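You operate a simulated robot arm through the tools that you are given. There is no shell and no other tool. Be economical: measure what you need, move in short steps, check, and stop when the job is done.

The job below is to be done with a simulated robot arm. You get a single attempt, and the scene is never put back.

Task
Put the bread roll from the doorway end of the long table on the top of the trial bench. Put the white pack labelled "rings" from the doorway end of the long table on top of the green box and the white pack labelled "fobs" on top of the white small carton. Put the white mail sleeve from the doorway end of the long table on the top of the cleaning bench. Open the top drawer of the tool case, take the polishing pad from the inside of the top drawer of the tool case and put it on the oven shelf and shut the drawer again. Open the top cover. Any order will do. Set down upright: white pack.
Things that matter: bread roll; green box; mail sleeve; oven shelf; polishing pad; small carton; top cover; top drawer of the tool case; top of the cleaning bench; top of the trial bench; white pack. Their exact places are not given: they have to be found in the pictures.

The check looks at the end state, three seconds after you hand in, the way a careful person would. Anything else that was tipped, shoved, dropped, spilled or broken makes it a failure. A push-on lid holds only when it is set on centred and level and pressed home; a screw cap is set on level and turned clockwise until tight.

Robot
A 6-joint arm with a fingered hand on a trunk, on a base that drives. Base frame: it is fixed to the floor where the robot stands at the start and does not move with it; the origin is under the middle of the robot, x ahead of it, y to its left, z up. Units: mm, rad, N and s.
With the tool pointing down near the work surface it reaches from about 160 to 440 mm from the robot's upright axis, wherever it stands. Its first joint turns from -2.897 to 2.897 rad. Places, roughly: bread roll (7x6x4 cm) [600, -100, 800]; green box (16x7x9 cm) [600, -400, 800]; mail sleeve [1000, -750, 750]; oven shelf [-800, -600, 400]; polishing pad (7x5x4 cm) [1000, -1900, 400]; small carton (16x12x8 cm) [1000, -400, 800]; top cover [-800, 400, 800]; top drawer of the tool case [1100, -1800, 400]; top of the cleaning bench (44x21 cm) [3740, 1520, 780]; top of the trial bench (106x24 cm) [2920, -2600, 860]; white pack [750, -500, 750]. Payload 3.2 kg.
The TCP is the grasp point between the finger pads, 22 mm short of the fingertips. In the tool frame z runs along the fingers and y along their closing line. Largest opening 112 mm; the body of the gripper starts 60 mm behind the TCP. The gripper is a hand of 3 fingers: y runs from the thumb to the fingers, the wrist lies at [0, 0, -218] in the tool frame.
Orientation is told as [roll, pitch, yaw] about the base's x, y, z axes, in that order, counted from this pose: with the fingers straight down and closing along the base's y, the tool's x points along the base's -x, its y along +y and its z along -z.

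Tools
- The arm moves only by the tool nudge_tool. Its argument "moves" is a list of rows, each a list of 6 numbers: the turn, a rotation vector about the tool's x, y, z in degrees, then the shift along the tool's x, y, z in mm. In form: [[rx, ry, rz, dx, dy, dz], ...]. A call has 1 to 8 rows; each row shifts and turns the commanded pose from where the row before left it, along the tool's axes as they then stand. Each row takes 0.2 s and may step no farther than 50 mm and 0.15 rad from the row before; otherwise, the whole call is refused. A pose out of reach is approached as far as the arm can. The call stops where the force on the tool passes 40 N (or 10 N more than at its start, if that is more) or the arm is blocked; 0.2 s more then pass. In this call time passes only in rows, and 0.2 s behind the last. The reply holds the time, the measured pose of the TCP, the force on the tool along the base axes, the opening and the grip force, in the units named above and with some noise, with the torque about the TCP (base axes, N m) and any sound that the robot's microphone picked up.
- Cameras (640 x 400 px; columns grow to the right, rows downward): "scene" is now at [-20.5, 205.6, 1439.9]; the picture's right is [0.70, -0.71, 0.00], its down [-0.67, -0.65, -0.36] and it looks along [0.26, 0.25, -0.93] (base axes); focal length 214 px, centre (320, 200). "wrist" rides on the gripper at [66, 3, -80] in the tool frame; the picture's right is [-0.05, 1.00, 0.00], its down [-0.77, -0.04, -0.64] and it looks along [-0.64, -0.03, 0.77] (tool axes); focal length 275 px, centre (320, 200).
- camera(camera): a new picture of that camera. No time passes.
- move_column(by): slides the trunk up (or, below 0, down) by that many mm; the arm and the scene camera ride with it, the base frame stays. It gives what a move gives, with no picture.
- roll_base(legs): drives the robot by 1 to 6 legs, each [ahead, turn to the left] in mm and rad, along the robot's own axes; the way and the turn of a leg run together, so that a leg with both is an arc; at most 1500 mm and 3.142 rad a leg. The arm and the cameras ride along, it lands a little off, and it stops where it bumps. It gives what a move gives.
- curl_fingers(finger1, finger2, thumb_bend): sets how far each is bent, from 0 (flat) to 1 (curled in); at 0.3 the hand is open as for a grip, at 0.7 the pads meet at the TCP. One left out holds its place. A second passes; each finger stops where it meets its share of the squeeze, and holds until it gets a number again. It is the only way to open and close the hand. It gives what a move gives, with no picture; readings hold the bend of each and the force on the fingers (four entries, about 0 where the hand has none), thumb and palm.
- head_to(pan, tilt): turns the head with the scene camera to pan (to the left, within 2.705 rad either way) and tilt (down, from -0.506 to 1.204), counted from straight ahead of the robot. It gives what a move gives.
- probe_pixels(camera, pixels): for up to 12 pixels [column, row] of the newest picture of that camera ("zoom" is the newest enlarged one), the place [x, y, z] in the base frame of the surface seen there, good to about 2 mm. No time passes.
- inspect(camera, box): a new picture of the part [left, top, right, bottom] of that camera's present view, enlarged. No time passes.
- job_done(): hands the job in; it is judged then, once.

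Work in short steps. Measure before you move; look again where a grasp or a placing could have gone wrong, and mend it. You have 131 turns and 152 pictures in all, those below and enlarged ones among them. Open the gripper and draw the arm clear of the work before you hand the job in, unless the task says otherwise; then end with one line.

The tools are called after "Request:" by a JSON object that holds its "method" and its "body". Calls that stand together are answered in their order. nudge_tool: Moves the arm, as the interface text tells. Its arguments: {"type":"object","properties":{"moves":{"type":"array"}},"required":["moves"]} The other tools are called the same way: move_column (by) slides the trunk up or down; curl_fingers (finger1, finger2, thumb_bend) moves the fingers one by one; roll_base (legs) drives the base; head_to (pan, tilt) turns the head that bears the scene camera; camera (camera) takes a picture; probe_pixels (camera, pixels) gives the place of the surface under pixels of a picture; inspect (camera, box) takes an enlarged picture of a part of a camera's view; job_done () hands the job in.

At the start:

```text
clock: 0.0
ee_pos: [-294.0, -156.9, 1000.8]
ee_rot: [0.0, 0.0, 0.0]
force: [0.1, 0.0, -0.5]
torque: [-0.01, 0.01, 0.02]
grip_width: 111.9
grasp_force: 0.1
shape: jaw
bend: [0.3, 0.3, 0.3]
finger forces: [0.0, 0.0, 0.0, 0.0, 0.0, 0.1]
trunk travel left (down, up): [-500.0, 90.0]
robot x, y, heading: [0.8, 0.4, 0.001]
head pan, tilt: [0.777, 1.201]
```

scene: 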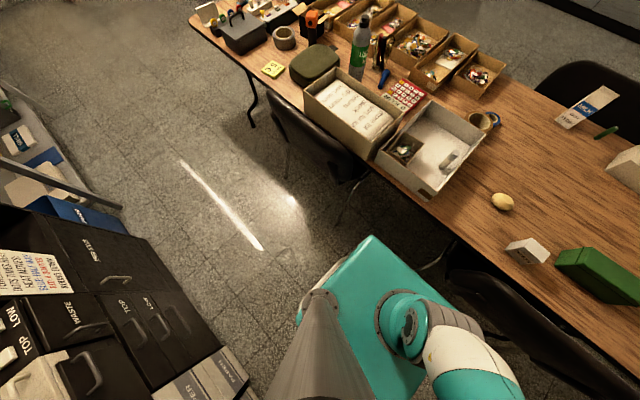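
wrist: 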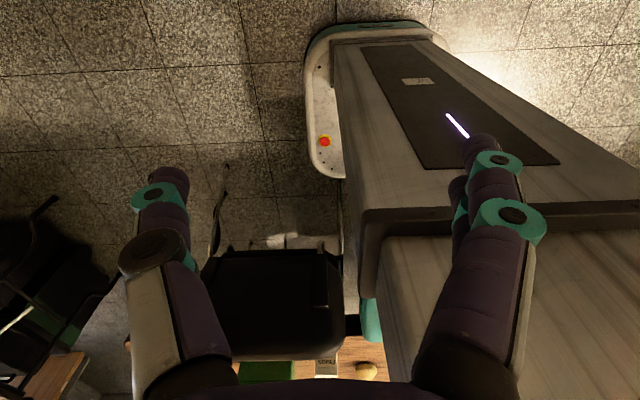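

The start picture shows the roll near (502,201), a pack near (527,252) and the green box near (600,275). I turn the head to the right to see the doorway end of the table.

Request:
{"method": "head_to", "body": {"pan": -0.5, "tilt": 0.7}}

Request:
{"method": "camera", "body": {"camera": "scene"}}

```text
clock: 1.4
ee_pos: [-294.3, -157.6, 1000.4]
ee_rot: [0.0, 0.0, -0.001]
force: [0.4, -0.4, 0.2]
torque: [0.0, -0.02, 0.01]
grip_width: 111.9
grasp_force: 0.1
shape: jaw
bend: [0.3, 0.3, 0.3]
finger forces: [0.0, 0.0, 0.1, 0.0, 0.1, 0.0]
trunk travel left (down, up): [-500.0, 90.0]
robot x, y, heading: [-1.3, 0.9, 0.001]
head pan, tilt: [-0.499, 0.7]
```

```text
149 pictures are left
```

scene: 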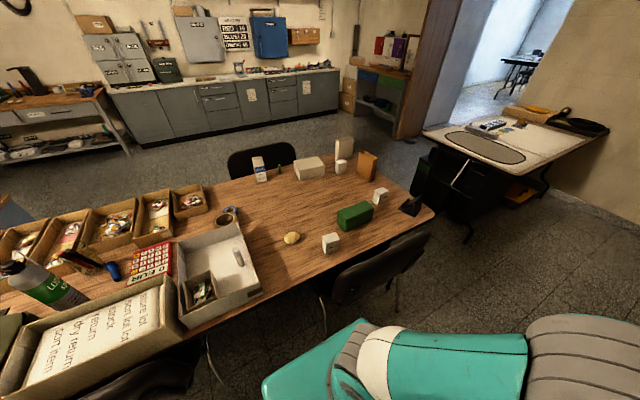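

Request:
{"method": "inspect", "body": {"camera": "scene", "box": [230, 120, 450, 258]}}

Request:
{"method": "probe_pixels", "body": {"camera": "scene", "pixels": [[291, 237], [331, 238], [353, 214], [379, 194], [307, 167], [344, 148], [366, 165], [410, 205], [433, 213], [325, 262], [500, 135], [341, 166]]}}

Request:
{"method": "head_to", "body": {"pan": -1.3, "tilt": 0.6}}

Request:
{"method": "camera", "body": {"camera": "scene"}}

```text
2.90 times, centred on (340, 189) of scene
```

zoom: 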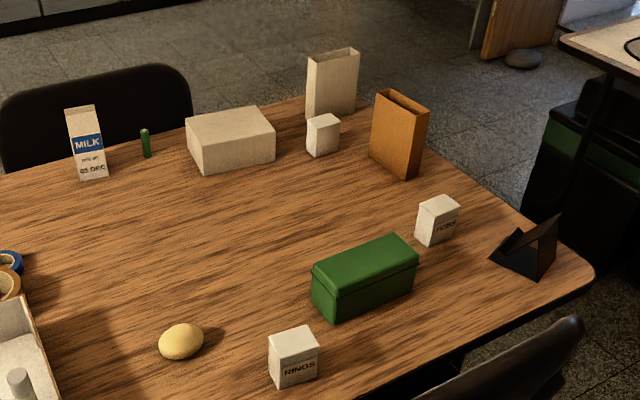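

```text
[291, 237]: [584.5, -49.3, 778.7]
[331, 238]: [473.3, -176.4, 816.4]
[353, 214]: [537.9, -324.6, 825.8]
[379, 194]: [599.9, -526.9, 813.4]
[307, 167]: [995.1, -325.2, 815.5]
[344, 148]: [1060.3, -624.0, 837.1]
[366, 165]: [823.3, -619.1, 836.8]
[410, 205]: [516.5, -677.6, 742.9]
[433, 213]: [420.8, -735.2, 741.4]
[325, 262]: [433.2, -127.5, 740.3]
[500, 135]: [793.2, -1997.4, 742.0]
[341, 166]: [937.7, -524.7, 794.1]
```

```text
clock: 2.6
ee_pos: [-293.9, -157.9, 1000.0]
ee_rot: [0.0, 0.002, 0.001]
force: [-0.2, 0.3, -0.7]
torque: [-0.03, -0.01, 0.0]
grip_width: 112.0
grasp_force: 0.1
shape: jaw
bend: [0.3, 0.3, 0.3]
finger forces: [0.1, 0.0, 0.1, 0.0, 0.0, 0.1]
trunk travel left (down, up): [-500.0, 90.0]
robot x, y, heading: [0.4, 0.0, -0.002]
head pan, tilt: [-1.3, 0.6]
```

```text
147 pictures are left
```

scene: 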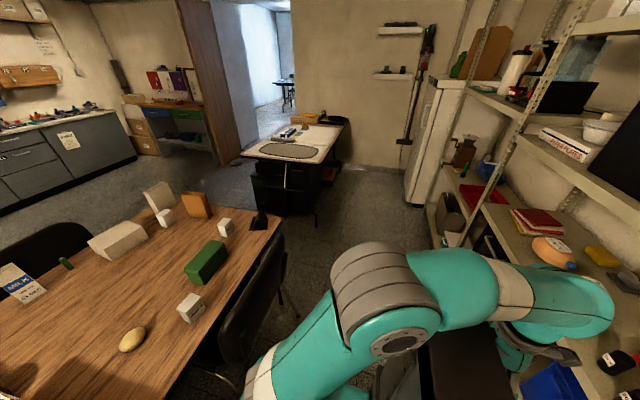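

Rings at about (473,-176), fobs (600,-527), green box (538,-325), carton (995,-325), white sleeve (1060,-624). I now look at the other stations.

Request:
{"method": "head_to", "body": {"pan": -2.4, "tilt": 0.7}}

Request:
{"method": "camera", "body": {"camera": "scene"}}

Request:
{"method": "head_to", "body": {"pan": 2.5, "tilt": 0.7}}

Request:
{"method": "camera", "body": {"camera": "scene"}}

Request:
{"method": "head_to", "body": {"pan": 0.4, "tilt": 0.3}}

Request:
{"method": "camera", "body": {"camera": "scene"}}

Request:
{"method": "head_to", "body": {"pan": -0.8, "tilt": 0.3}}

Request:
{"method": "camera", "body": {"camera": "scene"}}

```text
clock: 3.9
ee_pos: [-295.0, -156.8, 999.7]
ee_rot: [0.0, 0.001, 0.0]
force: [-0.4, 0.5, 0.4]
torque: [0.01, 0.01, 0.0]
grip_width: 111.9
grasp_force: 0.0
shape: jaw
bend: [0.3, 0.3, 0.3]
finger forces: [0.0, 0.0, 0.0, 0.0, 0.0, 0.0]
trunk travel left (down, up): [-500.0, 90.0]
robot x, y, heading: [-0.4, -0.6, -0.001]
head pan, tilt: [-2.4, 0.7]
```

```text
146 pictures are left
```

scene: 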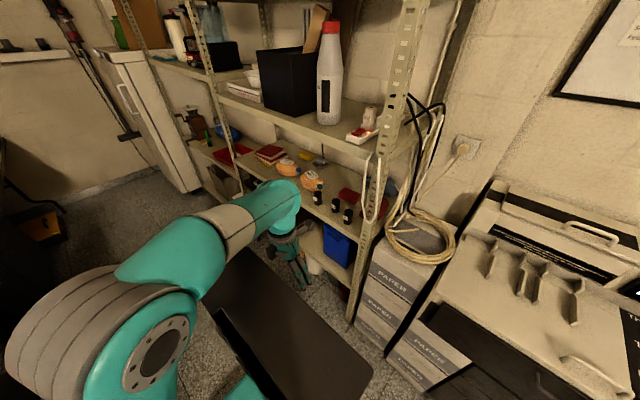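

```text
clock: 7.8
ee_pos: [-294.1, -157.6, 999.9]
ee_rot: [0.001, 0.001, -0.001]
force: [0.3, -0.3, 0.3]
torque: [0.0, -0.02, 0.02]
grip_width: 112.0
grasp_force: 0.0
shape: jaw
bend: [0.3, 0.3, 0.3]
finger forces: [0.0, 0.0, 0.0, 0.0, 0.1, 0.0]
trunk travel left (down, up): [-500.0, 90.0]
robot x, y, heading: [1.4, -1.0, 0.003]
head pan, tilt: [2.499, 0.7]
```

```text
145 pictures are left
```

scene: 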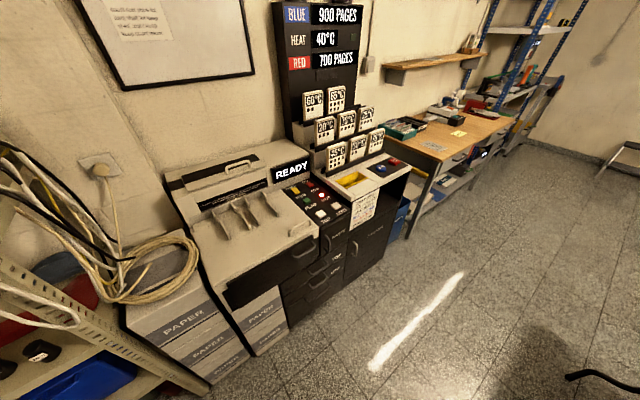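

```text
clock: 9.8
ee_pos: [-294.1, -156.0, 999.9]
ee_rot: [0.0, -0.001, 0.0]
force: [0.1, -0.7, 0.0]
torque: [0.0, 0.04, 0.02]
grip_width: 112.1
grasp_force: 0.0
shape: jaw
bend: [0.3, 0.3, 0.3]
finger forces: [0.1, 0.0, 0.0, 0.1, 0.0, 0.0]
trunk travel left (down, up): [-500.0, 90.0]
robot x, y, heading: [1.8, 3.8, 0.001]
head pan, tilt: [0.4, 0.3]
```

```text
144 pictures are left
```

scene: 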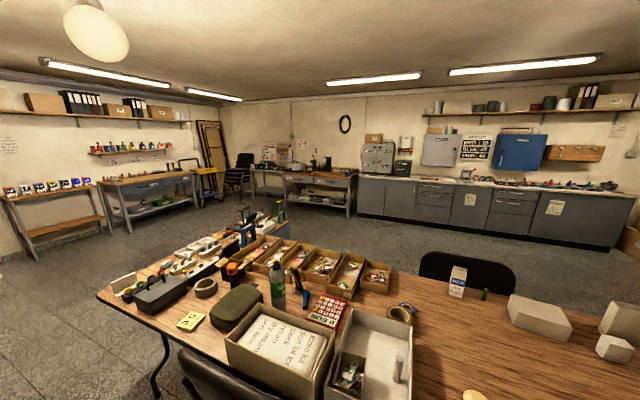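

```text
clock: 11.2
ee_pos: [-294.6, -158.3, 1000.1]
ee_rot: [0.0, 0.001, -0.001]
force: [0.1, -0.4, 0.6]
torque: [0.02, 0.0, 0.02]
grip_width: 111.7
grasp_force: 0.0
shape: jaw
bend: [0.3, 0.3, 0.3]
finger forces: [0.0, 0.1, 0.0, 0.1, 0.0, 0.0]
trunk travel left (down, up): [-500.0, 90.0]
robot x, y, heading: [-0.6, 1.8, -0.002]
head pan, tilt: [-0.799, 0.3]
```

```text
143 pictures are left
```

scene: 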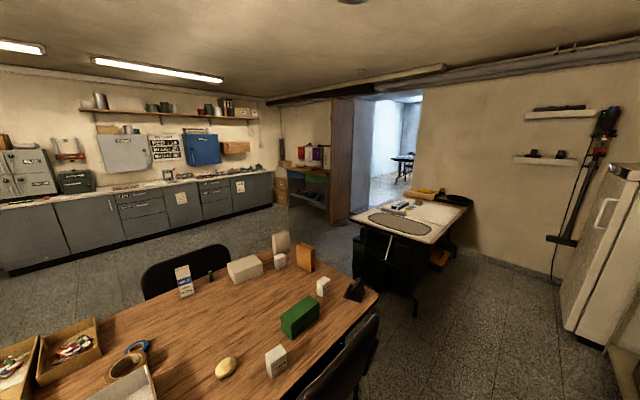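

I look closer at the machine behind, the case under the small table, and the far benches.

Request:
{"method": "inspect", "body": {"camera": "scene", "box": [320, 150, 500, 310]}}

Request:
{"method": "probe_pixels", "body": {"camera": "scene", "pixels": [[403, 158], [405, 165], [360, 255], [400, 245], [372, 270], [440, 255], [400, 240], [440, 240], [415, 312], [350, 245], [315, 170], [330, 210]]}}

Request:
{"method": "head_to", "body": {"pan": 2.6, "tilt": 0.9}}

Request:
{"method": "inspect", "body": {"camera": "scene", "box": [120, 50, 440, 250]}}

Request:
{"method": "camera", "body": {"camera": "scene"}}

```text
2.50 times, centred on (410, 230) of scene
```

zoom: 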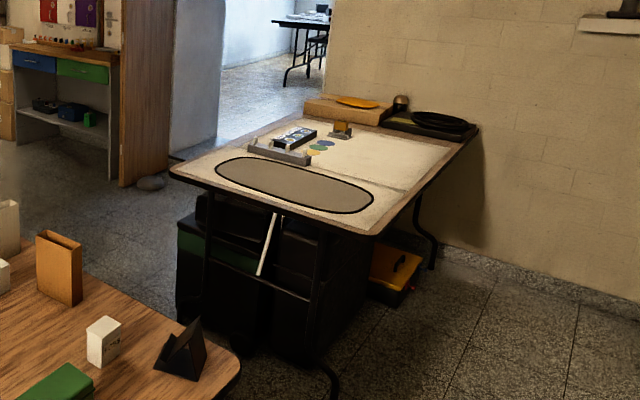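

```text
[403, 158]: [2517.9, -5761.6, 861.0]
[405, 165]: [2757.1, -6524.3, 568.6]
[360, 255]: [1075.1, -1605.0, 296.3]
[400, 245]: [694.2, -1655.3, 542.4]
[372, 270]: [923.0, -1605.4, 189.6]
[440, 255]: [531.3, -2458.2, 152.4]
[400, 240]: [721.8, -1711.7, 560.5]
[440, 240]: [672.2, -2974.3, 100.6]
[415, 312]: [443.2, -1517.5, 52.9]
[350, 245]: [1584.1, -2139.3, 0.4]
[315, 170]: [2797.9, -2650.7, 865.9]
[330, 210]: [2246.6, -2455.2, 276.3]
```

```text
clock: 14.1
ee_pos: [-294.2, -157.1, 999.4]
ee_rot: [0.0, 0.0, 0.0]
force: [0.2, 0.1, 0.3]
torque: [-0.02, -0.02, -0.01]
grip_width: 111.9
grasp_force: 0.0
shape: jaw
bend: [0.3, 0.3, 0.3]
finger forces: [0.0, 0.1, 0.1, 0.1, 0.1, 0.0]
trunk travel left (down, up): [-500.0, 90.0]
robot x, y, heading: [-1.5, -2.8, -0.002]
head pan, tilt: [2.601, 0.901]
```

```text
2.00 times, centred on (280, 150) of scene
```

zoom: 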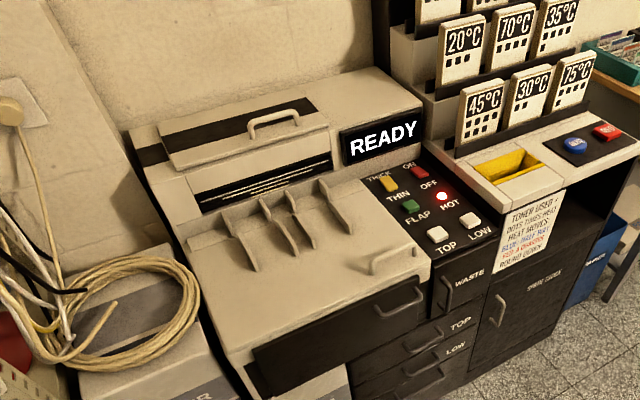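

```text
140 pictures are left
```

scene: 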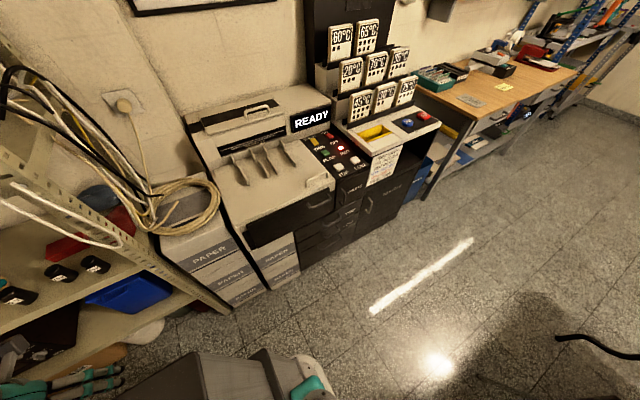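

The printer's covers show at (245,110) and (280,170) in the picture. I probe and read the notes, then look at the rack.

Request:
{"method": "probe_pixels", "body": {"camera": "scene", "pixels": [[258, 108], [315, 183], [270, 165], [240, 122], [200, 150], [330, 180], [318, 202], [350, 158], [340, 215], [350, 185], [375, 205], [290, 105]]}}

Request:
{"method": "inspect", "body": {"camera": "scene", "box": [290, 120, 450, 220]}}

Request:
{"method": "inspect", "body": {"camera": "scene", "box": [180, 80, 340, 180]}}

Request:
{"method": "head_to", "body": {"pan": -2.5, "tilt": 0.9}}

Request:
{"method": "camera", "body": {"camera": "scene"}}

```text
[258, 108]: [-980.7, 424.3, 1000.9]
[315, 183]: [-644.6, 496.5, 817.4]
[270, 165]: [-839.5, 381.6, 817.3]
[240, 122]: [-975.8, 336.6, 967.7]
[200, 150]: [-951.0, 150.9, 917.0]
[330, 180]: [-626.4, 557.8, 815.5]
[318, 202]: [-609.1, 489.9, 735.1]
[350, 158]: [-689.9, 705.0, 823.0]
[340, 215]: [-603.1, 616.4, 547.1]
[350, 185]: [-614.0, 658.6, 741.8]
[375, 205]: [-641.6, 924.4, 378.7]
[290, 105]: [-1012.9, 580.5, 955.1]
```

```text
4.00 times, centred on (370, 170) of scene
```

zoom: 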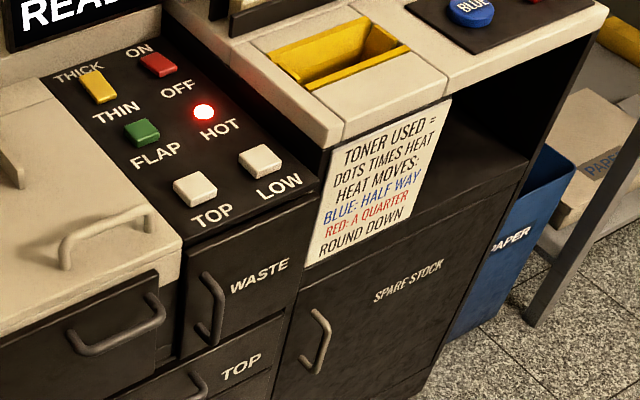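

```text
4.00 times, centred on (260, 130) of scene
```

zoom: 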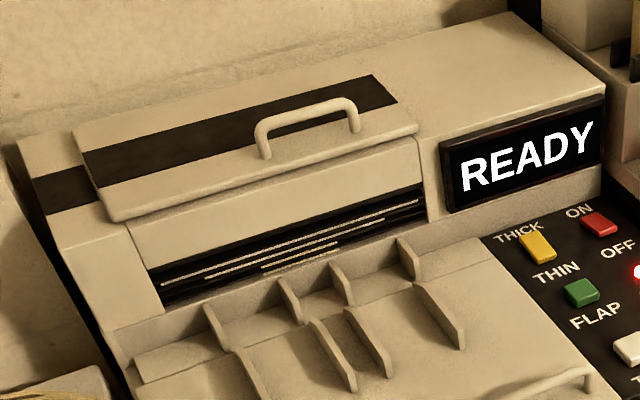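

```text
clock: 18.1
ee_pos: [-294.5, -157.6, 1000.2]
ee_rot: [-0.001, 0.0, -0.001]
force: [0.7, -0.5, -1.1]
torque: [-0.03, -0.01, -0.01]
grip_width: 111.8
grasp_force: 0.1
shape: jaw
bend: [0.3, 0.3, 0.3]
finger forces: [0.1, 0.0, 0.1, 0.0, 0.0, 0.0]
trunk travel left (down, up): [-500.0, 90.0]
robot x, y, heading: [-3.1, -2.3, -0.0]
head pan, tilt: [-2.499, 0.901]
```

```text
137 pictures are left
```

scene: 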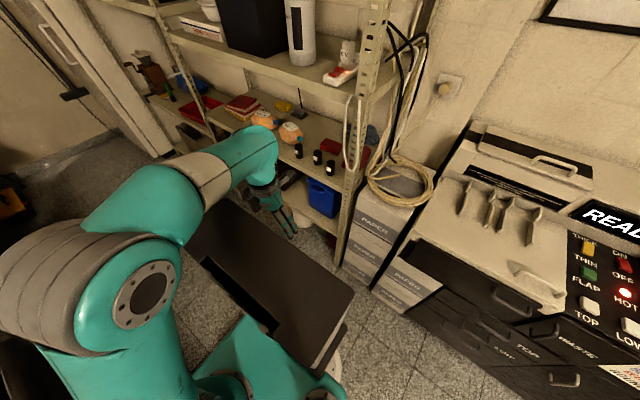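

The top cover is the slab at z≈817 with handle near (-645,497). Now I look straight down ahead to see what room the base has before the table.

Request:
{"method": "head_to", "body": {"pan": -0.1, "tilt": 1.2}}

Request:
{"method": "camera", "body": {"camera": "scene"}}

Request:
{"method": "head_to", "body": {"pan": -0.9, "tilt": 1.0}}

Request:
{"method": "camera", "body": {"camera": "scene"}}

```text
clock: 20.2
ee_pos: [-294.7, -158.0, 1000.4]
ee_rot: [0.0, 0.0, 0.001]
force: [0.0, -0.9, -0.1]
torque: [-0.04, 0.03, 0.03]
grip_width: 111.9
grasp_force: 0.1
shape: jaw
bend: [0.3, 0.3, 0.3]
finger forces: [0.0, 0.0, 0.1, 0.0, 0.1, 0.0]
trunk travel left (down, up): [-500.0, 90.0]
robot x, y, heading: [-1.7, -1.0, 0.002]
head pan, tilt: [-0.099, 1.201]
```

```text
136 pictures are left
```

scene: 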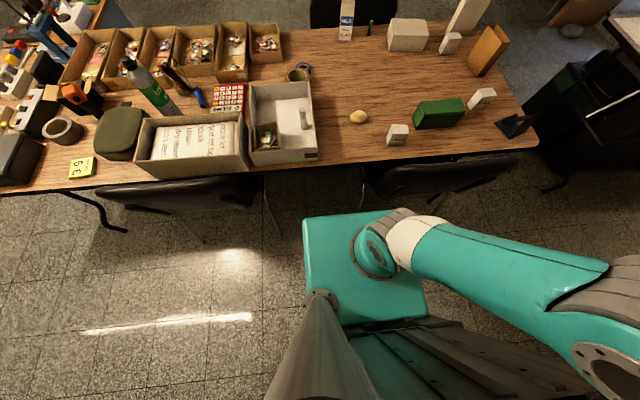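

```text
clock: 21.4
ee_pos: [-294.0, -157.2, 999.7]
ee_rot: [0.0, 0.0, 0.001]
force: [-0.5, 0.4, 0.0]
torque: [-0.03, 0.04, -0.01]
grip_width: 112.1
grasp_force: 0.1
shape: jaw
bend: [0.3, 0.3, 0.3]
finger forces: [0.1, 0.0, 0.0, 0.1, 0.0, 0.0]
trunk travel left (down, up): [-500.0, 90.0]
robot x, y, heading: [0.7, -1.6, 0.001]
head pan, tilt: [-0.901, 1.0]
```

```text
135 pictures are left
```

scene: 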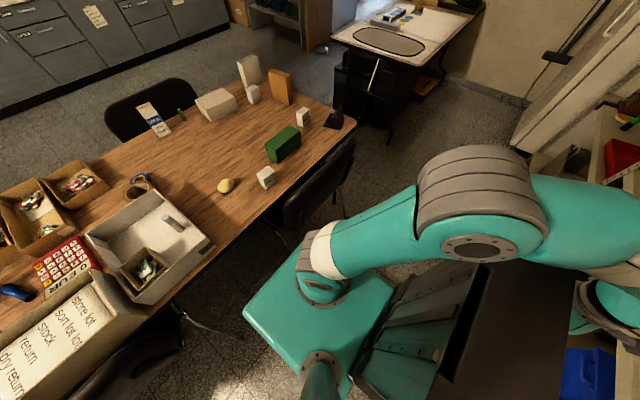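

I probe the chairs, shoulder, and body corners to learn clearances (current picture).

Request:
{"method": "probe_pixels", "body": {"camera": "scene", "pixels": [[247, 315], [318, 270], [390, 270], [325, 245], [345, 280], [290, 215], [345, 160], [300, 190], [170, 320], [210, 330], [500, 380], [430, 260]]}}

Request:
{"method": "inspect", "body": {"camera": "scene", "box": [120, 130, 380, 340]}}

```text
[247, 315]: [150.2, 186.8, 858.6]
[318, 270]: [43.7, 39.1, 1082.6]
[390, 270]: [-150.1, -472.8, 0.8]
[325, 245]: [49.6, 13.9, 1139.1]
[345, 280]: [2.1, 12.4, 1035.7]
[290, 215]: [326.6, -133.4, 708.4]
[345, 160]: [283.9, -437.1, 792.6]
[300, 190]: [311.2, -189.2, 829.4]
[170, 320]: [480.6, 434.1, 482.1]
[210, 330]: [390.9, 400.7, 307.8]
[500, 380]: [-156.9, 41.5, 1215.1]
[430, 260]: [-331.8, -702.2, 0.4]
```

```text
1.90 times, centred on (250, 235) of scene
```

zoom: 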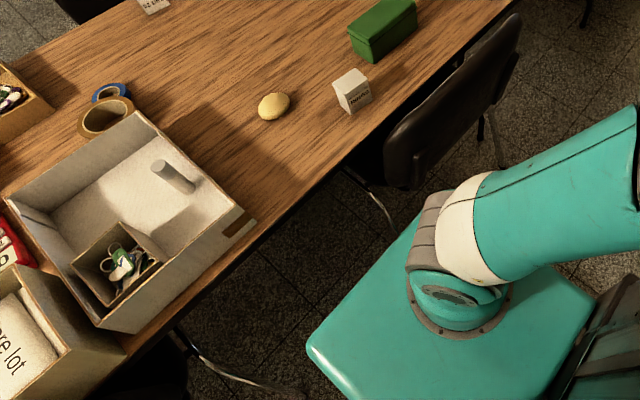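

The shoulder axis is at about (0,0); the chair back occupies y −133…−440 at x≈285–330. I probe the base footprint from the wrist picture.

Request:
{"method": "probe_pixels", "body": {"camera": "wrist", "pixels": [[310, 70], [318, 30], [400, 25], [440, 45], [325, 142], [318, 165], [335, 178], [348, 200], [365, 240], [370, 330], [350, 60], [600, 190]]}}

```text
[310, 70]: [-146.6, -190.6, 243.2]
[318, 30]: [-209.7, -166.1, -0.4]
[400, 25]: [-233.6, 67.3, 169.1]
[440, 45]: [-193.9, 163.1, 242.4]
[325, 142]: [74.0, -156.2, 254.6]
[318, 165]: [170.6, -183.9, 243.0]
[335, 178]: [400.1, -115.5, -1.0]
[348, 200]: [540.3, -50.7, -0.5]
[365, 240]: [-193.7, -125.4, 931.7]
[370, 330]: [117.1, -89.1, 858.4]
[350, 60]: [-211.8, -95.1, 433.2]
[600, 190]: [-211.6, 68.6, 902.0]
```

The base spans about x −235…+210, y ±190, below z 255. I swing the arm round in front, keeping its orientation, in two calls.

Request:
{"method": "nudge_tool", "body": {"moves": [[0, 0, 0, -25.7, -40.8, 0], [0, 0, 0, -31.3, -36.6, 0], [0, 0, 0, -36.2, -31.8, 0], [0, 0, 0, -40.5, -26.2, 0], [0, 0, 0, -43.8, -20.1, 0], [0, 0, 0, -46.3, -13.5, 0], [0, 0, 0, -47.7, -6.7, 0], [0, 0, 0, -48.2, 0.2, 0]]}}

Request:
{"method": "nudge_tool", "body": {"moves": [[0, 0, 0, -47.7, 7.2, 0], [0, 0, 0, -46.1, 14.0, 0], [0, 0, 0, -43.6, 20.5, 0], [0, 0, 0, -40.2, 26.6, 0], [0, 0, 0, -35.9, 32.1, 0], [0, 0, 0, -30.9, 37, 0], [0, 0, 0, -25.3, 41.1, 0], [0, 0, 0, -19.1, 44.2, 0]]}}

Request:
{"method": "head_to", "body": {"pan": -0.7, "tilt": 1.1}}

Request:
{"method": "camera", "body": {"camera": "scene"}}

Request:
{"method": "camera", "body": {"camera": "wrist"}}

```text
clock: 23.2
ee_pos: [29.7, -331.9, 998.3]
ee_rot: [-0.003, 0.0, 0.0]
force: [-0.1, -0.3, 0.1]
torque: [0.0, -0.01, 0.0]
grip_width: 111.9
grasp_force: 0.0
shape: jaw
bend: [0.3, 0.3, 0.3]
finger forces: [0.1, 0.1, 0.0, 0.1, 0.0, 0.0]
trunk travel left (down, up): [-500.0, 90.0]
robot x, y, heading: [-2.0, -0.2, 0.005]
head pan, tilt: [-0.901, 1.0]
```

```text
clock: 25.0
ee_pos: [133.7, -179.3, 1084.3]
ee_rot: [0.002, -0.001, 0.003]
force: [-0.1, -0.7, 0.0]
torque: [0.01, -0.02, 0.0]
grip_width: 111.9
grasp_force: 0.0
shape: jaw
bend: [0.3, 0.3, 0.3]
finger forces: [0.1, 0.1, 0.0, 0.1, 0.0, 0.0]
out of reach, approached as far as the arm can: row 3, 4, 5, 6, 7, 8
trunk travel left (down, up): [-500.0, 90.0]
robot x, y, heading: [0.1, 0.4, 0.0]
head pan, tilt: [-0.901, 1.0]
```

```text
clock: 25.7
ee_pos: [135.2, -180.1, 1083.1]
ee_rot: [0.002, -0.003, 0.001]
force: [-0.5, -0.4, -0.6]
torque: [0.0, 0.02, 0.01]
grip_width: 111.7
grasp_force: 0.1
shape: jaw
bend: [0.3, 0.3, 0.3]
finger forces: [0.0, 0.0, 0.0, 0.0, 0.1, 0.1]
trunk travel left (down, up): [-500.0, 90.0]
robot x, y, heading: [2.3, 1.9, -0.0]
head pan, tilt: [-0.7, 1.1]
```

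```text
133 pictures are left
```

scene: 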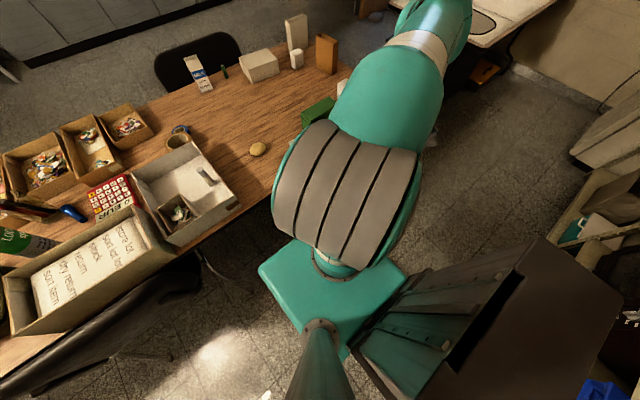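

```text
132 pictures are left
```

wrist: 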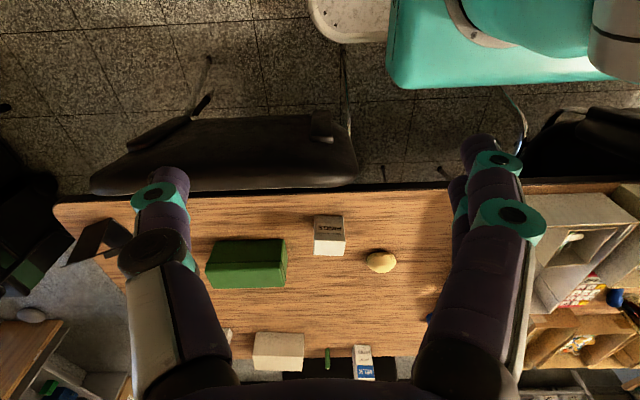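

Rows 3–8 fell short of reach at this yaw. I test where the arm is commanded with a small upward step before choosing another path.

Request:
{"method": "nudge_tool", "body": {"moves": [[0, 0, 0, 0, 0, -5]]}}

Request:
{"method": "probe_pixels", "body": {"camera": "scene", "pixels": [[345, 190], [335, 262], [410, 70], [430, 40], [370, 210], [330, 160], [440, 10]]}}

```text
clock: 26.1
ee_pos: [135.3, -179.7, 1088.0]
ee_rot: [0.0, 0.001, 0.001]
force: [-0.3, 1.2, -0.4]
torque: [-0.01, -0.01, 0.0]
grip_width: 112.0
grasp_force: 0.1
shape: jaw
bend: [0.3, 0.3, 0.3]
finger forces: [0.0, 0.0, 0.1, 0.0, 0.1, 0.0]
trunk travel left (down, up): [-500.0, 90.0]
robot x, y, heading: [-1.3, -1.9, 0.003]
head pan, tilt: [-0.7, 1.1]
```

```text
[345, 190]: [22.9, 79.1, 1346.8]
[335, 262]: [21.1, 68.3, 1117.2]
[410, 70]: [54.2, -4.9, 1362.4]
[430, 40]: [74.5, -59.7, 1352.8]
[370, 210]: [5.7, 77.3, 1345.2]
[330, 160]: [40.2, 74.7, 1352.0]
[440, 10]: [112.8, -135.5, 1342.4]
```

The commanded pose follows the real one. I try moving outward from here in plain +x steps, sinking slightly.

Request:
{"method": "nudge_tool", "body": {"moves": [[0, 0, 0, -35, 10, 0], [0, 0, 0, -35, 10, 0], [0, 0, 0, -35, 10, 5], [0, 0, 0, -35, 10, 10], [0, 0, 0, -35, 0, 20], [0, 0, 0, -35, 0, 30]]}}

```text
clock: 27.5
ee_pos: [169.0, -210.4, 1125.6]
ee_rot: [0.002, -0.003, 0.001]
force: [-0.1, -0.3, 0.7]
torque: [0.0, 0.0, -0.01]
grip_width: 111.7
grasp_force: 0.1
shape: jaw
bend: [0.3, 0.3, 0.3]
finger forces: [0.1, 0.0, 0.0, 0.0, 0.0, 0.0]
out of reach, approached as far as the arm can: row 1, 2, 3, 4, 5, 6
trunk travel left (down, up): [-500.0, 90.0]
robot x, y, heading: [2.2, 3.4, -0.001]
head pan, tilt: [-0.7, 1.1]
```

A joint stands at its limit; I turn the tool's yaw upward (rz negative) to see whether that frees it.

Request:
{"method": "nudge_tool", "body": {"moves": [[0, 0, -8, 0, 0, 0], [0, 0, -8, 0, 0, 0], [0, 0, -8, 0, 0, 0], [0, 0, -8, 0, 0, 0], [0, 0, -8, 0, 0, 0], [0, 0, -8, 0, 0, 0]]}}

```text
clock: 28.9
ee_pos: [167.3, -209.3, 1123.3]
ee_rot: [-0.002, 0.0, 0.841]
force: [1.1, 0.0, -0.9]
torque: [0.01, 0.01, -0.02]
grip_width: 112.0
grasp_force: 0.1
shape: jaw
bend: [0.3, 0.3, 0.3]
finger forces: [0.1, 0.0, 0.0, 0.0, 0.0, 0.1]
trunk travel left (down, up): [-500.0, 90.0]
robot x, y, heading: [1.7, -0.4, 0.001]
head pan, tilt: [-0.7, 1.1]
```

That works: the yaw is freed. I turn on to 90° and step outward.

Request:
{"method": "nudge_tool", "body": {"moves": [[0, 0, -8.4, 0, 0, 0], [0, 0, -8.4, 0, 0, 0], [0, 0, -8.4, 0, 0, 0], [0, 0, -8.4, 0, 0, 0], [0, 0, -8.4, 0, 0, 0], [0, 0, 0, -20, -40, 20], [0, 0, 0, -20, -40, 20], [0, 0, 0, -20, -40, 20]]}}

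```text
clock: 30.7
ee_pos: [286.9, -145.7, 1064.5]
ee_rot: [0.0, 0.0, 1.569]
force: [-0.5, 0.5, -0.8]
torque: [-0.02, 0.01, -0.01]
grip_width: 111.7
grasp_force: 0.0
shape: jaw
bend: [0.3, 0.3, 0.3]
finger forces: [0.0, 0.1, 0.0, 0.1, 0.0, 0.1]
trunk travel left (down, up): [-500.0, 90.0]
robot x, y, heading: [3.4, -0.3, -0.001]
head pan, tilt: [-0.7, 1.1]
```

The arm now stands ahead at yaw 90°. I drive the base to about (130,−250), heading 0, backing off first to turn clear of the chair.

Request:
{"method": "roll_base", "body": {"legs": [[-60, 0], [0, -1.571], [260, 0], [0, 1.571], [170, 0]]}}

Request:
{"method": "camera", "body": {"camera": "wrist"}}

Request:
{"method": "camera", "body": {"camera": "scene"}}

```text
clock: 41.5
ee_pos: [360.6, -391.6, 1065.3]
ee_rot: [-0.001, 0.001, 1.618]
force: [-0.7, 0.5, -0.6]
torque: [-0.02, -0.03, 0.02]
grip_width: 112.0
grasp_force: 0.1
shape: jaw
bend: [0.3, 0.3, 0.3]
finger forces: [0.0, 0.0, 0.0, 0.0, 0.0, 0.1]
trunk travel left (down, up): [-500.0, 90.0]
robot x, y, heading: [69.0, -256.0, 0.046]
head pan, tilt: [-0.7, 1.1]
stopped in leg 5: the robot was blocked; the commanded pose is now the measured one
```

```text
131 pictures are left
```

wrist: 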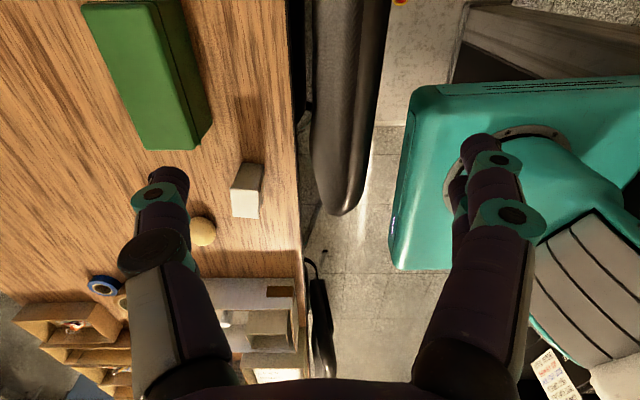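

```text
130 pictures are left
```

scene: 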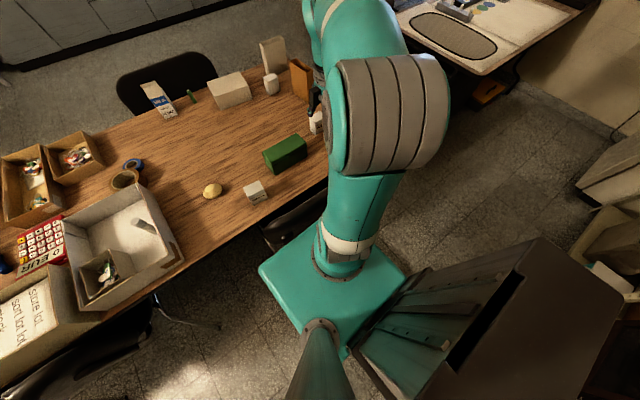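

The base was stopped by the chair at (69,−256). I measure the rings pack and green box precisely from here.

Request:
{"method": "inspect", "body": {"camera": "scene", "box": [190, 110, 350, 210]}}

Request:
{"method": "inspect", "body": {"camera": "wrist", "box": [70, 0, 390, 200]}}

```text
4.00 times, centred on (270, 160) of scene
```

zoom: 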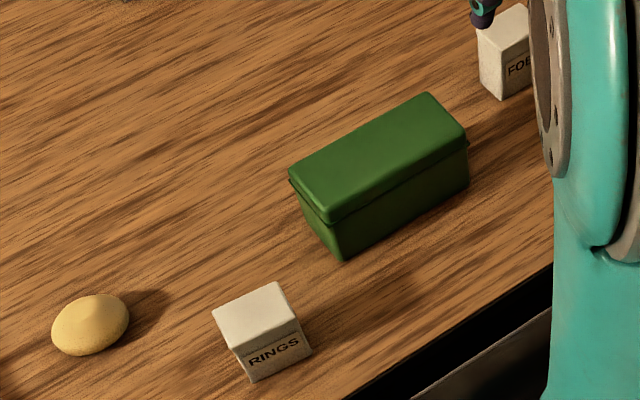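

```text
2.00 times, centred on (230, 100) of wrist
```

zoom: 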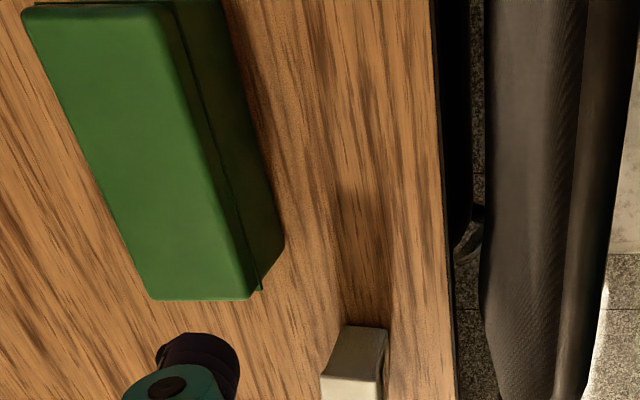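

Request:
{"method": "probe_pixels", "body": {"camera": "scene", "pixels": [[244, 188], [259, 182], [263, 190], [249, 196], [254, 189], [264, 155], [296, 135], [305, 142], [272, 163], [285, 150], [258, 200], [211, 190]]}}

Request:
{"method": "probe_pixels", "body": {"camera": "wrist", "pixels": [[240, 165], [260, 167], [232, 215], [255, 215], [202, 230], [298, 100], [345, 210], [320, 100], [380, 60], [395, 170]]}}

```text
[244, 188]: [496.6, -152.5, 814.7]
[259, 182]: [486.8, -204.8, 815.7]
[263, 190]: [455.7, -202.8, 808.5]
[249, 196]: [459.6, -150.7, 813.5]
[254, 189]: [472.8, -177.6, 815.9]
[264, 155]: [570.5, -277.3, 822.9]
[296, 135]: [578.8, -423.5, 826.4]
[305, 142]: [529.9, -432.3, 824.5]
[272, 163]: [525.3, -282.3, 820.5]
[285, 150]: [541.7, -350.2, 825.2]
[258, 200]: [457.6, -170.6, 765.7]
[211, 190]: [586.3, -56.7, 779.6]
```

```text
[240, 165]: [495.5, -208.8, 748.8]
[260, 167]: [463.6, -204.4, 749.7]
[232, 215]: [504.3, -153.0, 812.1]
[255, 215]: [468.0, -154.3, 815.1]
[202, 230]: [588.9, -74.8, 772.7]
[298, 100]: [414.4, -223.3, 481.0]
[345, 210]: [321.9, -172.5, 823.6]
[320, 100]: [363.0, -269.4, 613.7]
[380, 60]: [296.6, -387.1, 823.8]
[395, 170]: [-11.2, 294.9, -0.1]
```

Rings pack: centre about (478,−179), 42×54 mm, z 740–815; green box top z 825, centre (550,−352). I bring the hand over the pack at z≈900.

Request:
{"method": "nudge_tool", "body": {"moves": [[0, 0, 0, -34.4, -21.2, 27.5], [0, 0, 0, -34.4, -21.2, 27.5], [0, 0, 0, -34.4, -21.2, 27.5], [0, 0, 0, -34.4, -21.2, 27.5], [0, 0, 0, -34.4, -21.2, 27.5], [0, 0, 5, -34.4, -21.2, 27.5]]}}

Request:
{"method": "camera", "body": {"camera": "wrist"}}

```text
clock: 43.0
ee_pos: [488.9, -205.7, 907.3]
ee_rot: [0.012, -0.022, 1.545]
force: [-0.6, 0.7, 0.2]
torque: [0.0, 0.0, 0.0]
grip_width: 111.7
grasp_force: 0.0
shape: jaw
bend: [0.3, 0.3, 0.3]
finger forces: [0.0, 0.1, 0.1, 0.0, 0.1, 0.1]
out of reach, approached as far as the arm can: row 6
trunk travel left (down, up): [-500.0, 90.0]
robot x, y, heading: [70.8, -256.2, 0.047]
head pan, tilt: [-0.7, 1.1]
```

```text
127 pictures are left
```

wrist: 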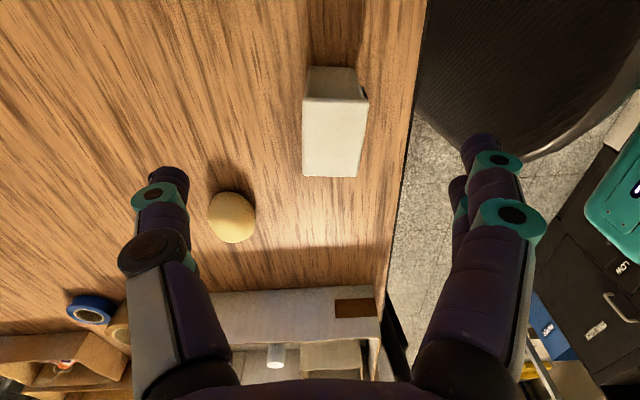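

The yaw sits at the joint limit again here (about ψ−φ≈80°). I turn the other way to yaw ≈173°, so the fingers close along y on the pack's 54 mm side.

Request:
{"method": "nudge_tool", "body": {"moves": [[0, 0, -8.4, 0, 0, -20], [0, 0, -8.4, 0, 0, -20], [0, 0, -8.4, 0, 0, 0], [0, 0, -8.4, 0, 0, 0], [0, 0, -8.4, 0, 0, 0], [0, 0, -8.4, 0, 0, 0], [0, 0, -8.4, 0, 0, 0], [0, 0, -8.4, 0, 0, 0]]}}

Request:
{"method": "nudge_tool", "body": {"moves": [[0, 0, -8.4, 0, 0, 0], [0, 0, -8.4, 0, 0, 0]]}}

Request:
{"method": "camera", "body": {"camera": "wrist"}}

```text
clock: 44.8
ee_pos: [489.1, -207.1, 949.8]
ee_rot: [-0.002, 0.003, 2.705]
force: [-0.5, 0.0, -0.2]
torque: [0.0, 0.01, 0.02]
grip_width: 111.7
grasp_force: 0.0
shape: jaw
bend: [0.3, 0.3, 0.3]
finger forces: [0.0, 0.0, 0.0, 0.0, 0.0, 0.0]
trunk travel left (down, up): [-500.0, 90.0]
robot x, y, heading: [72.3, -260.8, 0.048]
head pan, tilt: [-0.7, 1.1]
```

```text
clock: 45.4
ee_pos: [488.6, -209.3, 950.7]
ee_rot: [0.0, 0.0, 2.999]
force: [0.3, -0.2, -0.1]
torque: [0.03, -0.02, -0.01]
grip_width: 111.6
grasp_force: 0.1
shape: jaw
bend: [0.3, 0.3, 0.3]
finger forces: [0.0, 0.0, 0.1, 0.0, 0.1, 0.0]
trunk travel left (down, up): [-500.0, 90.0]
robot x, y, heading: [71.1, -260.7, 0.047]
head pan, tilt: [-0.7, 1.1]
```

```text
126 pictures are left
```

wrist: 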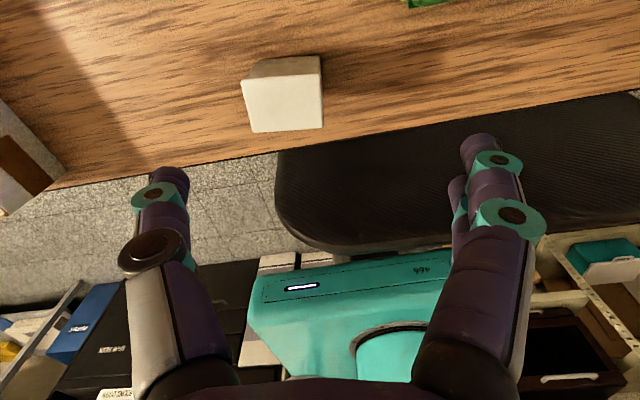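

Yaw 171.8° works and lines up with the pack. I centre over (478,−179) and go down to z≈792.

Request:
{"method": "nudge_tool", "body": {"moves": [[0, 0, 0, -14.8, -28.5, 0], [0, 0, 0, 0, 0, 40], [0, 0, 0, 0, 0, 40], [0, 0, 0, 0, 0, 40], [0, 0, 0, 0, 0, 38]]}}

Request:
{"method": "camera", "body": {"camera": "wrist"}}

```text
clock: 46.5
ee_pos: [480.8, -179.9, 788.5]
ee_rot: [0.001, 0.001, 2.997]
force: [-0.4, -0.5, 0.3]
torque: [-0.04, 0.03, 0.01]
grip_width: 112.1
grasp_force: 0.1
shape: jaw
bend: [0.3, 0.3, 0.3]
finger forces: [0.0, 0.0, 0.0, 0.0, 0.0, 0.1]
trunk travel left (down, up): [-500.0, 90.0]
robot x, y, heading: [70.5, -257.6, 0.047]
head pan, tilt: [-0.7, 1.1]
```

```text
125 pictures are left
```

wrist: 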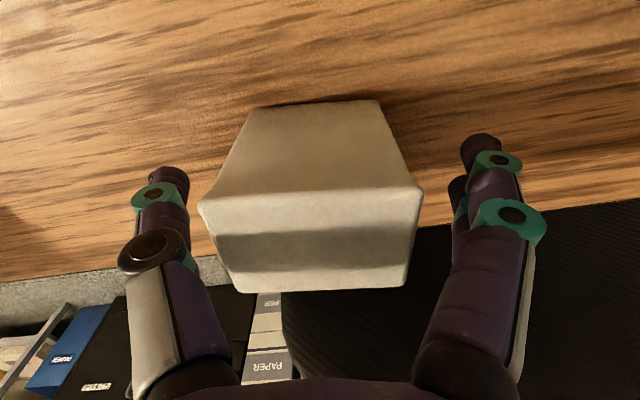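

The pack sits between thumb and fingers; I close.

Request:
{"method": "curl_fingers", "body": {"finger1": 0.7, "finger2": 0.7, "thumb_bend": 0.7}}

Request:
{"method": "nudge_tool", "body": {"moves": [[0, 0, 0, 0, 0, -30], [0, 0, 0, 0, 0, -40], [0, 0, 0, 0, 0, -40], [0, 0, 0, 0, 0, -40], [0, 0, 0, 0, 0, -40]]}}

Request:
{"method": "camera", "body": {"camera": "wrist"}}

```text
clock: 47.5
ee_pos: [479.3, -179.3, 789.8]
ee_rot: [0.001, -0.001, 2.996]
force: [-0.3, 0.8, -0.1]
torque: [0.0, 0.03, -0.01]
grip_width: 56.8
grasp_force: 16.7
shape: fingers
bend: [0.5, 0.5, 0.56]
finger forces: [8.1, 8.1, 0.1, 0.0, 16.3, 0.0]
trunk travel left (down, up): [-500.0, 90.0]
robot x, y, heading: [66.4, -260.5, 0.051]
head pan, tilt: [-0.7, 1.1]
```

```text
clock: 48.8
ee_pos: [476.8, -177.4, 979.6]
ee_rot: [0.0, -0.001, 2.997]
force: [0.9, 0.5, -1.6]
torque: [0.0, 0.0, -0.02]
grip_width: 56.3
grasp_force: 15.7
shape: fingers
bend: [0.5, 0.5, 0.56]
finger forces: [8.1, 8.0, 0.1, 0.0, 16.1, 0.1]
trunk travel left (down, up): [-500.0, 90.0]
robot x, y, heading: [68.4, -263.7, 0.052]
head pan, tilt: [-0.7, 1.1]
```

```text
124 pictures are left
```

wrist: 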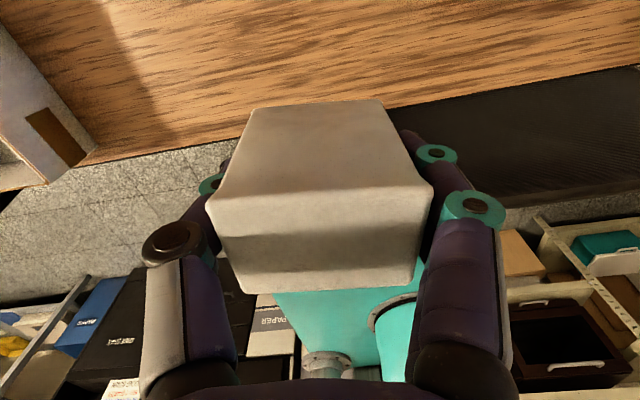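

Held firmly. I test whether the green box top is reachable from this stand, moving at height.

Request:
{"method": "nudge_tool", "body": {"moves": [[0, 0, 0, 22.7, 38.2, 0], [0, 0, 0, 22.7, 38.2, 0], [0, 0, 0, 22.7, 38.2, 0], [0, 0, 0, 22.7, 38.2, 0]]}}

```text
clock: 49.8
ee_pos: [546.5, -345.6, 980.5]
ee_rot: [-0.002, -0.002, 2.997]
force: [-0.4, -0.1, -1.4]
torque: [-0.02, 0.03, 0.0]
grip_width: 56.5
grasp_force: 15.6
shape: fingers
bend: [0.5, 0.5, 0.56]
finger forces: [8.0, 7.9, 0.0, 0.0, 15.8, 0.1]
trunk travel left (down, up): [-500.0, 90.0]
robot x, y, heading: [73.6, -257.6, 0.048]
head pan, tilt: [-0.7, 1.1]
```

Reachable at z 980. I fine-centre over the box (551,−351), turn 8° to match it, and lower with the column.

Request:
{"method": "nudge_tool", "body": {"moves": [[0, 0, -8, 4.7, 4.8, 0]]}}

Request:
{"method": "move_column", "body": {"by": -95}}

Request:
{"method": "camera", "body": {"camera": "scene"}}

Request:
{"method": "camera", "body": {"camera": "wrist"}}

```text
clock: 50.1
ee_pos: [550.0, -349.4, 979.4]
ee_rot: [0.0, 0.0, 3.138]
force: [-0.1, 0.0, -1.4]
torque: [0.01, 0.01, -0.01]
grip_width: 56.4
grasp_force: 16.0
shape: fingers
bend: [0.5, 0.5, 0.56]
finger forces: [7.9, 8.0, 0.0, 0.1, 15.8, 0.0]
trunk travel left (down, up): [-500.0, 90.0]
robot x, y, heading: [68.8, -259.4, 0.047]
head pan, tilt: [-0.7, 1.1]
```

```text
clock: 51.4
ee_pos: [550.8, -349.6, 885.7]
ee_rot: [0.0, 0.0, 3.138]
force: [0.3, 0.1, -1.4]
torque: [0.0, -0.01, 0.01]
grip_width: 56.5
grasp_force: 16.1
shape: fingers
bend: [0.5, 0.5, 0.56]
finger forces: [7.9, 7.8, 0.0, 0.0, 15.8, 0.0]
trunk travel left (down, up): [-405.0, 185.0]
robot x, y, heading: [67.1, -261.0, 0.045]
head pan, tilt: [-0.7, 1.1]
```

```text
123 pictures are left
```

scene: 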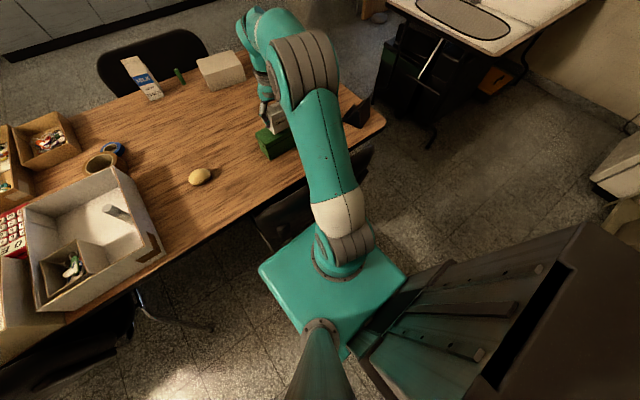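

```text
122 pictures are left
```

wrist: 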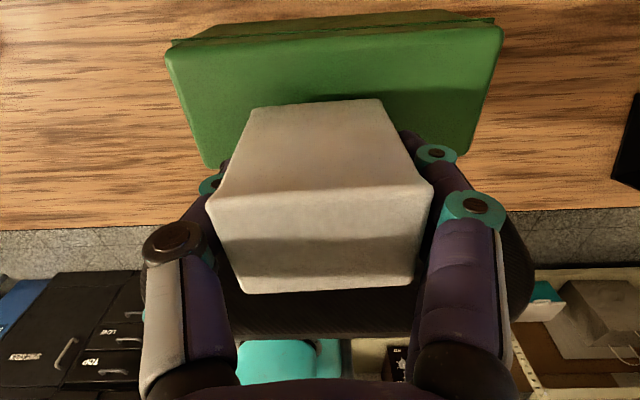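

Well centred on the box. I lower gently in small rows until contact.

Request:
{"method": "nudge_tool", "body": {"moves": [[0, 0, 0, 0, 0, 5], [0, 0, 0, 0, 0, 3], [0, 0, 0, 0, 0, 2]]}}

```text
clock: 52.2
ee_pos: [549.3, -348.7, 873.8]
ee_rot: [0.001, 0.0, 3.137]
force: [-0.6, -0.4, 2.9]
torque: [-0.09, 0.01, -0.01]
grip_width: 56.3
grasp_force: 16.1
shape: fingers
bend: [0.5, 0.5, 0.56]
finger forces: [7.8, 7.9, 0.0, 0.1, 16.4, 0.0]
trunk travel left (down, up): [-405.0, 185.0]
robot x, y, heading: [70.6, -263.2, 0.05]
head pan, tilt: [-0.7, 1.1]
```

Contact (force turned to +2.9 N). I open the fingers and rise straight up.

Request:
{"method": "curl_fingers", "body": {"finger1": 0.3, "finger2": 0.3, "thumb_bend": 0.3}}

Request:
{"method": "nudge_tool", "body": {"moves": [[0, 0, 0, 0, 0, -25], [0, 0, 0, 0, 0, -40], [0, 0, 0, 0, 0, -40], [0, 0, 0, 0, 0, -40], [0, 0, 0, 0, 0, -40]]}}

Request:
{"method": "camera", "body": {"camera": "wrist"}}

```text
clock: 53.2
ee_pos: [550.6, -349.7, 873.1]
ee_rot: [0.002, -0.001, 3.135]
force: [-0.2, -0.3, 0.2]
torque: [-0.03, 0.01, 0.0]
grip_width: 111.1
grasp_force: 0.1
shape: fingers
bend: [0.3, 0.3, 0.3]
finger forces: [0.0, 0.0, 0.0, 0.1, 0.0, 0.0]
trunk travel left (down, up): [-405.0, 185.0]
robot x, y, heading: [68.1, -258.7, 0.052]
head pan, tilt: [-0.7, 1.1]
```

```text
clock: 54.4
ee_pos: [551.8, -348.0, 1060.6]
ee_rot: [0.002, -0.002, 3.138]
force: [0.0, 0.4, 0.5]
torque: [0.0, 0.0, -0.02]
grip_width: 111.1
grasp_force: 0.0
shape: fingers
bend: [0.3, 0.3, 0.3]
finger forces: [0.0, 0.0, 0.1, 0.0, 0.0, 0.0]
trunk travel left (down, up): [-405.0, 185.0]
robot x, y, heading: [69.8, -256.8, 0.046]
head pan, tilt: [-0.7, 1.1]
```

```text
121 pictures are left
```

wrist: 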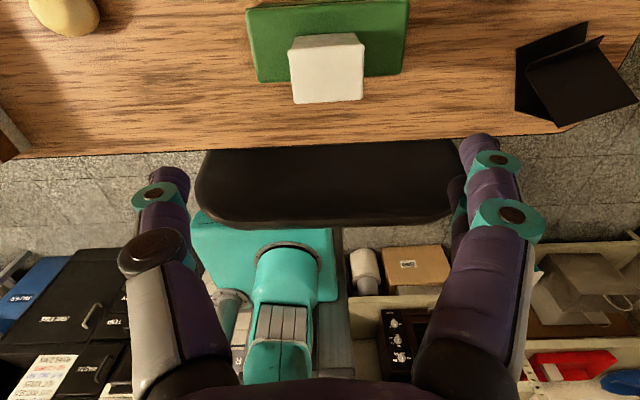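

Rings stands on the green box. Next the fobs pack: I back out, and drive to about (200,−670), heading 0, clear of the chair.

Request:
{"method": "roll_base", "body": {"legs": [[-150, 0], [0, -1.617], [415, 0], [0, 1.571], [270, 0]]}}

Request:
{"method": "head_to", "body": {"pan": -0.1, "tilt": 0.8}}

Request:
{"method": "camera", "body": {"camera": "scene"}}

Request:
{"method": "camera", "body": {"camera": "wrist"}}

```text
clock: 67.1
ee_pos: [608.2, -788.0, 1061.1]
ee_rot: [0.0, 0.001, 3.109]
force: [1.1, -0.1, -0.1]
torque: [-0.01, -0.04, -0.01]
grip_width: 111.5
grasp_force: 0.1
shape: fingers
bend: [0.3, 0.3, 0.3]
finger forces: [0.0, 0.1, 0.1, 0.0, 0.0, 0.0]
trunk travel left (down, up): [-405.0, 185.0]
robot x, y, heading: [130.4, -686.9, 0.025]
head pan, tilt: [-0.7, 1.1]
stopped in leg 5: the robot was blocked; the commanded pose is now the measured one
```

```text
clock: 68.1
ee_pos: [608.8, -788.4, 1060.7]
ee_rot: [0.002, 0.0, 3.112]
force: [0.6, -0.2, 0.2]
torque: [0.0, 0.03, 0.01]
grip_width: 111.5
grasp_force: 0.1
shape: fingers
bend: [0.3, 0.3, 0.3]
finger forces: [0.0, 0.0, 0.0, 0.0, 0.0, 0.0]
trunk travel left (down, up): [-405.0, 185.0]
robot x, y, heading: [131.1, -687.9, 0.022]
head pan, tilt: [-0.099, 0.799]
```

```text
120 pictures are left
```

scene: 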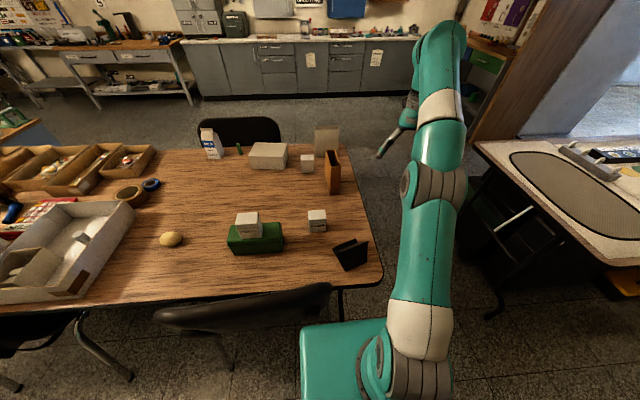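

```text
119 pictures are left
```

wrist: 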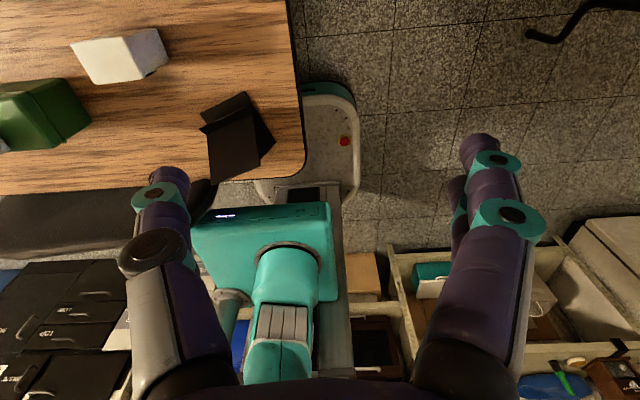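

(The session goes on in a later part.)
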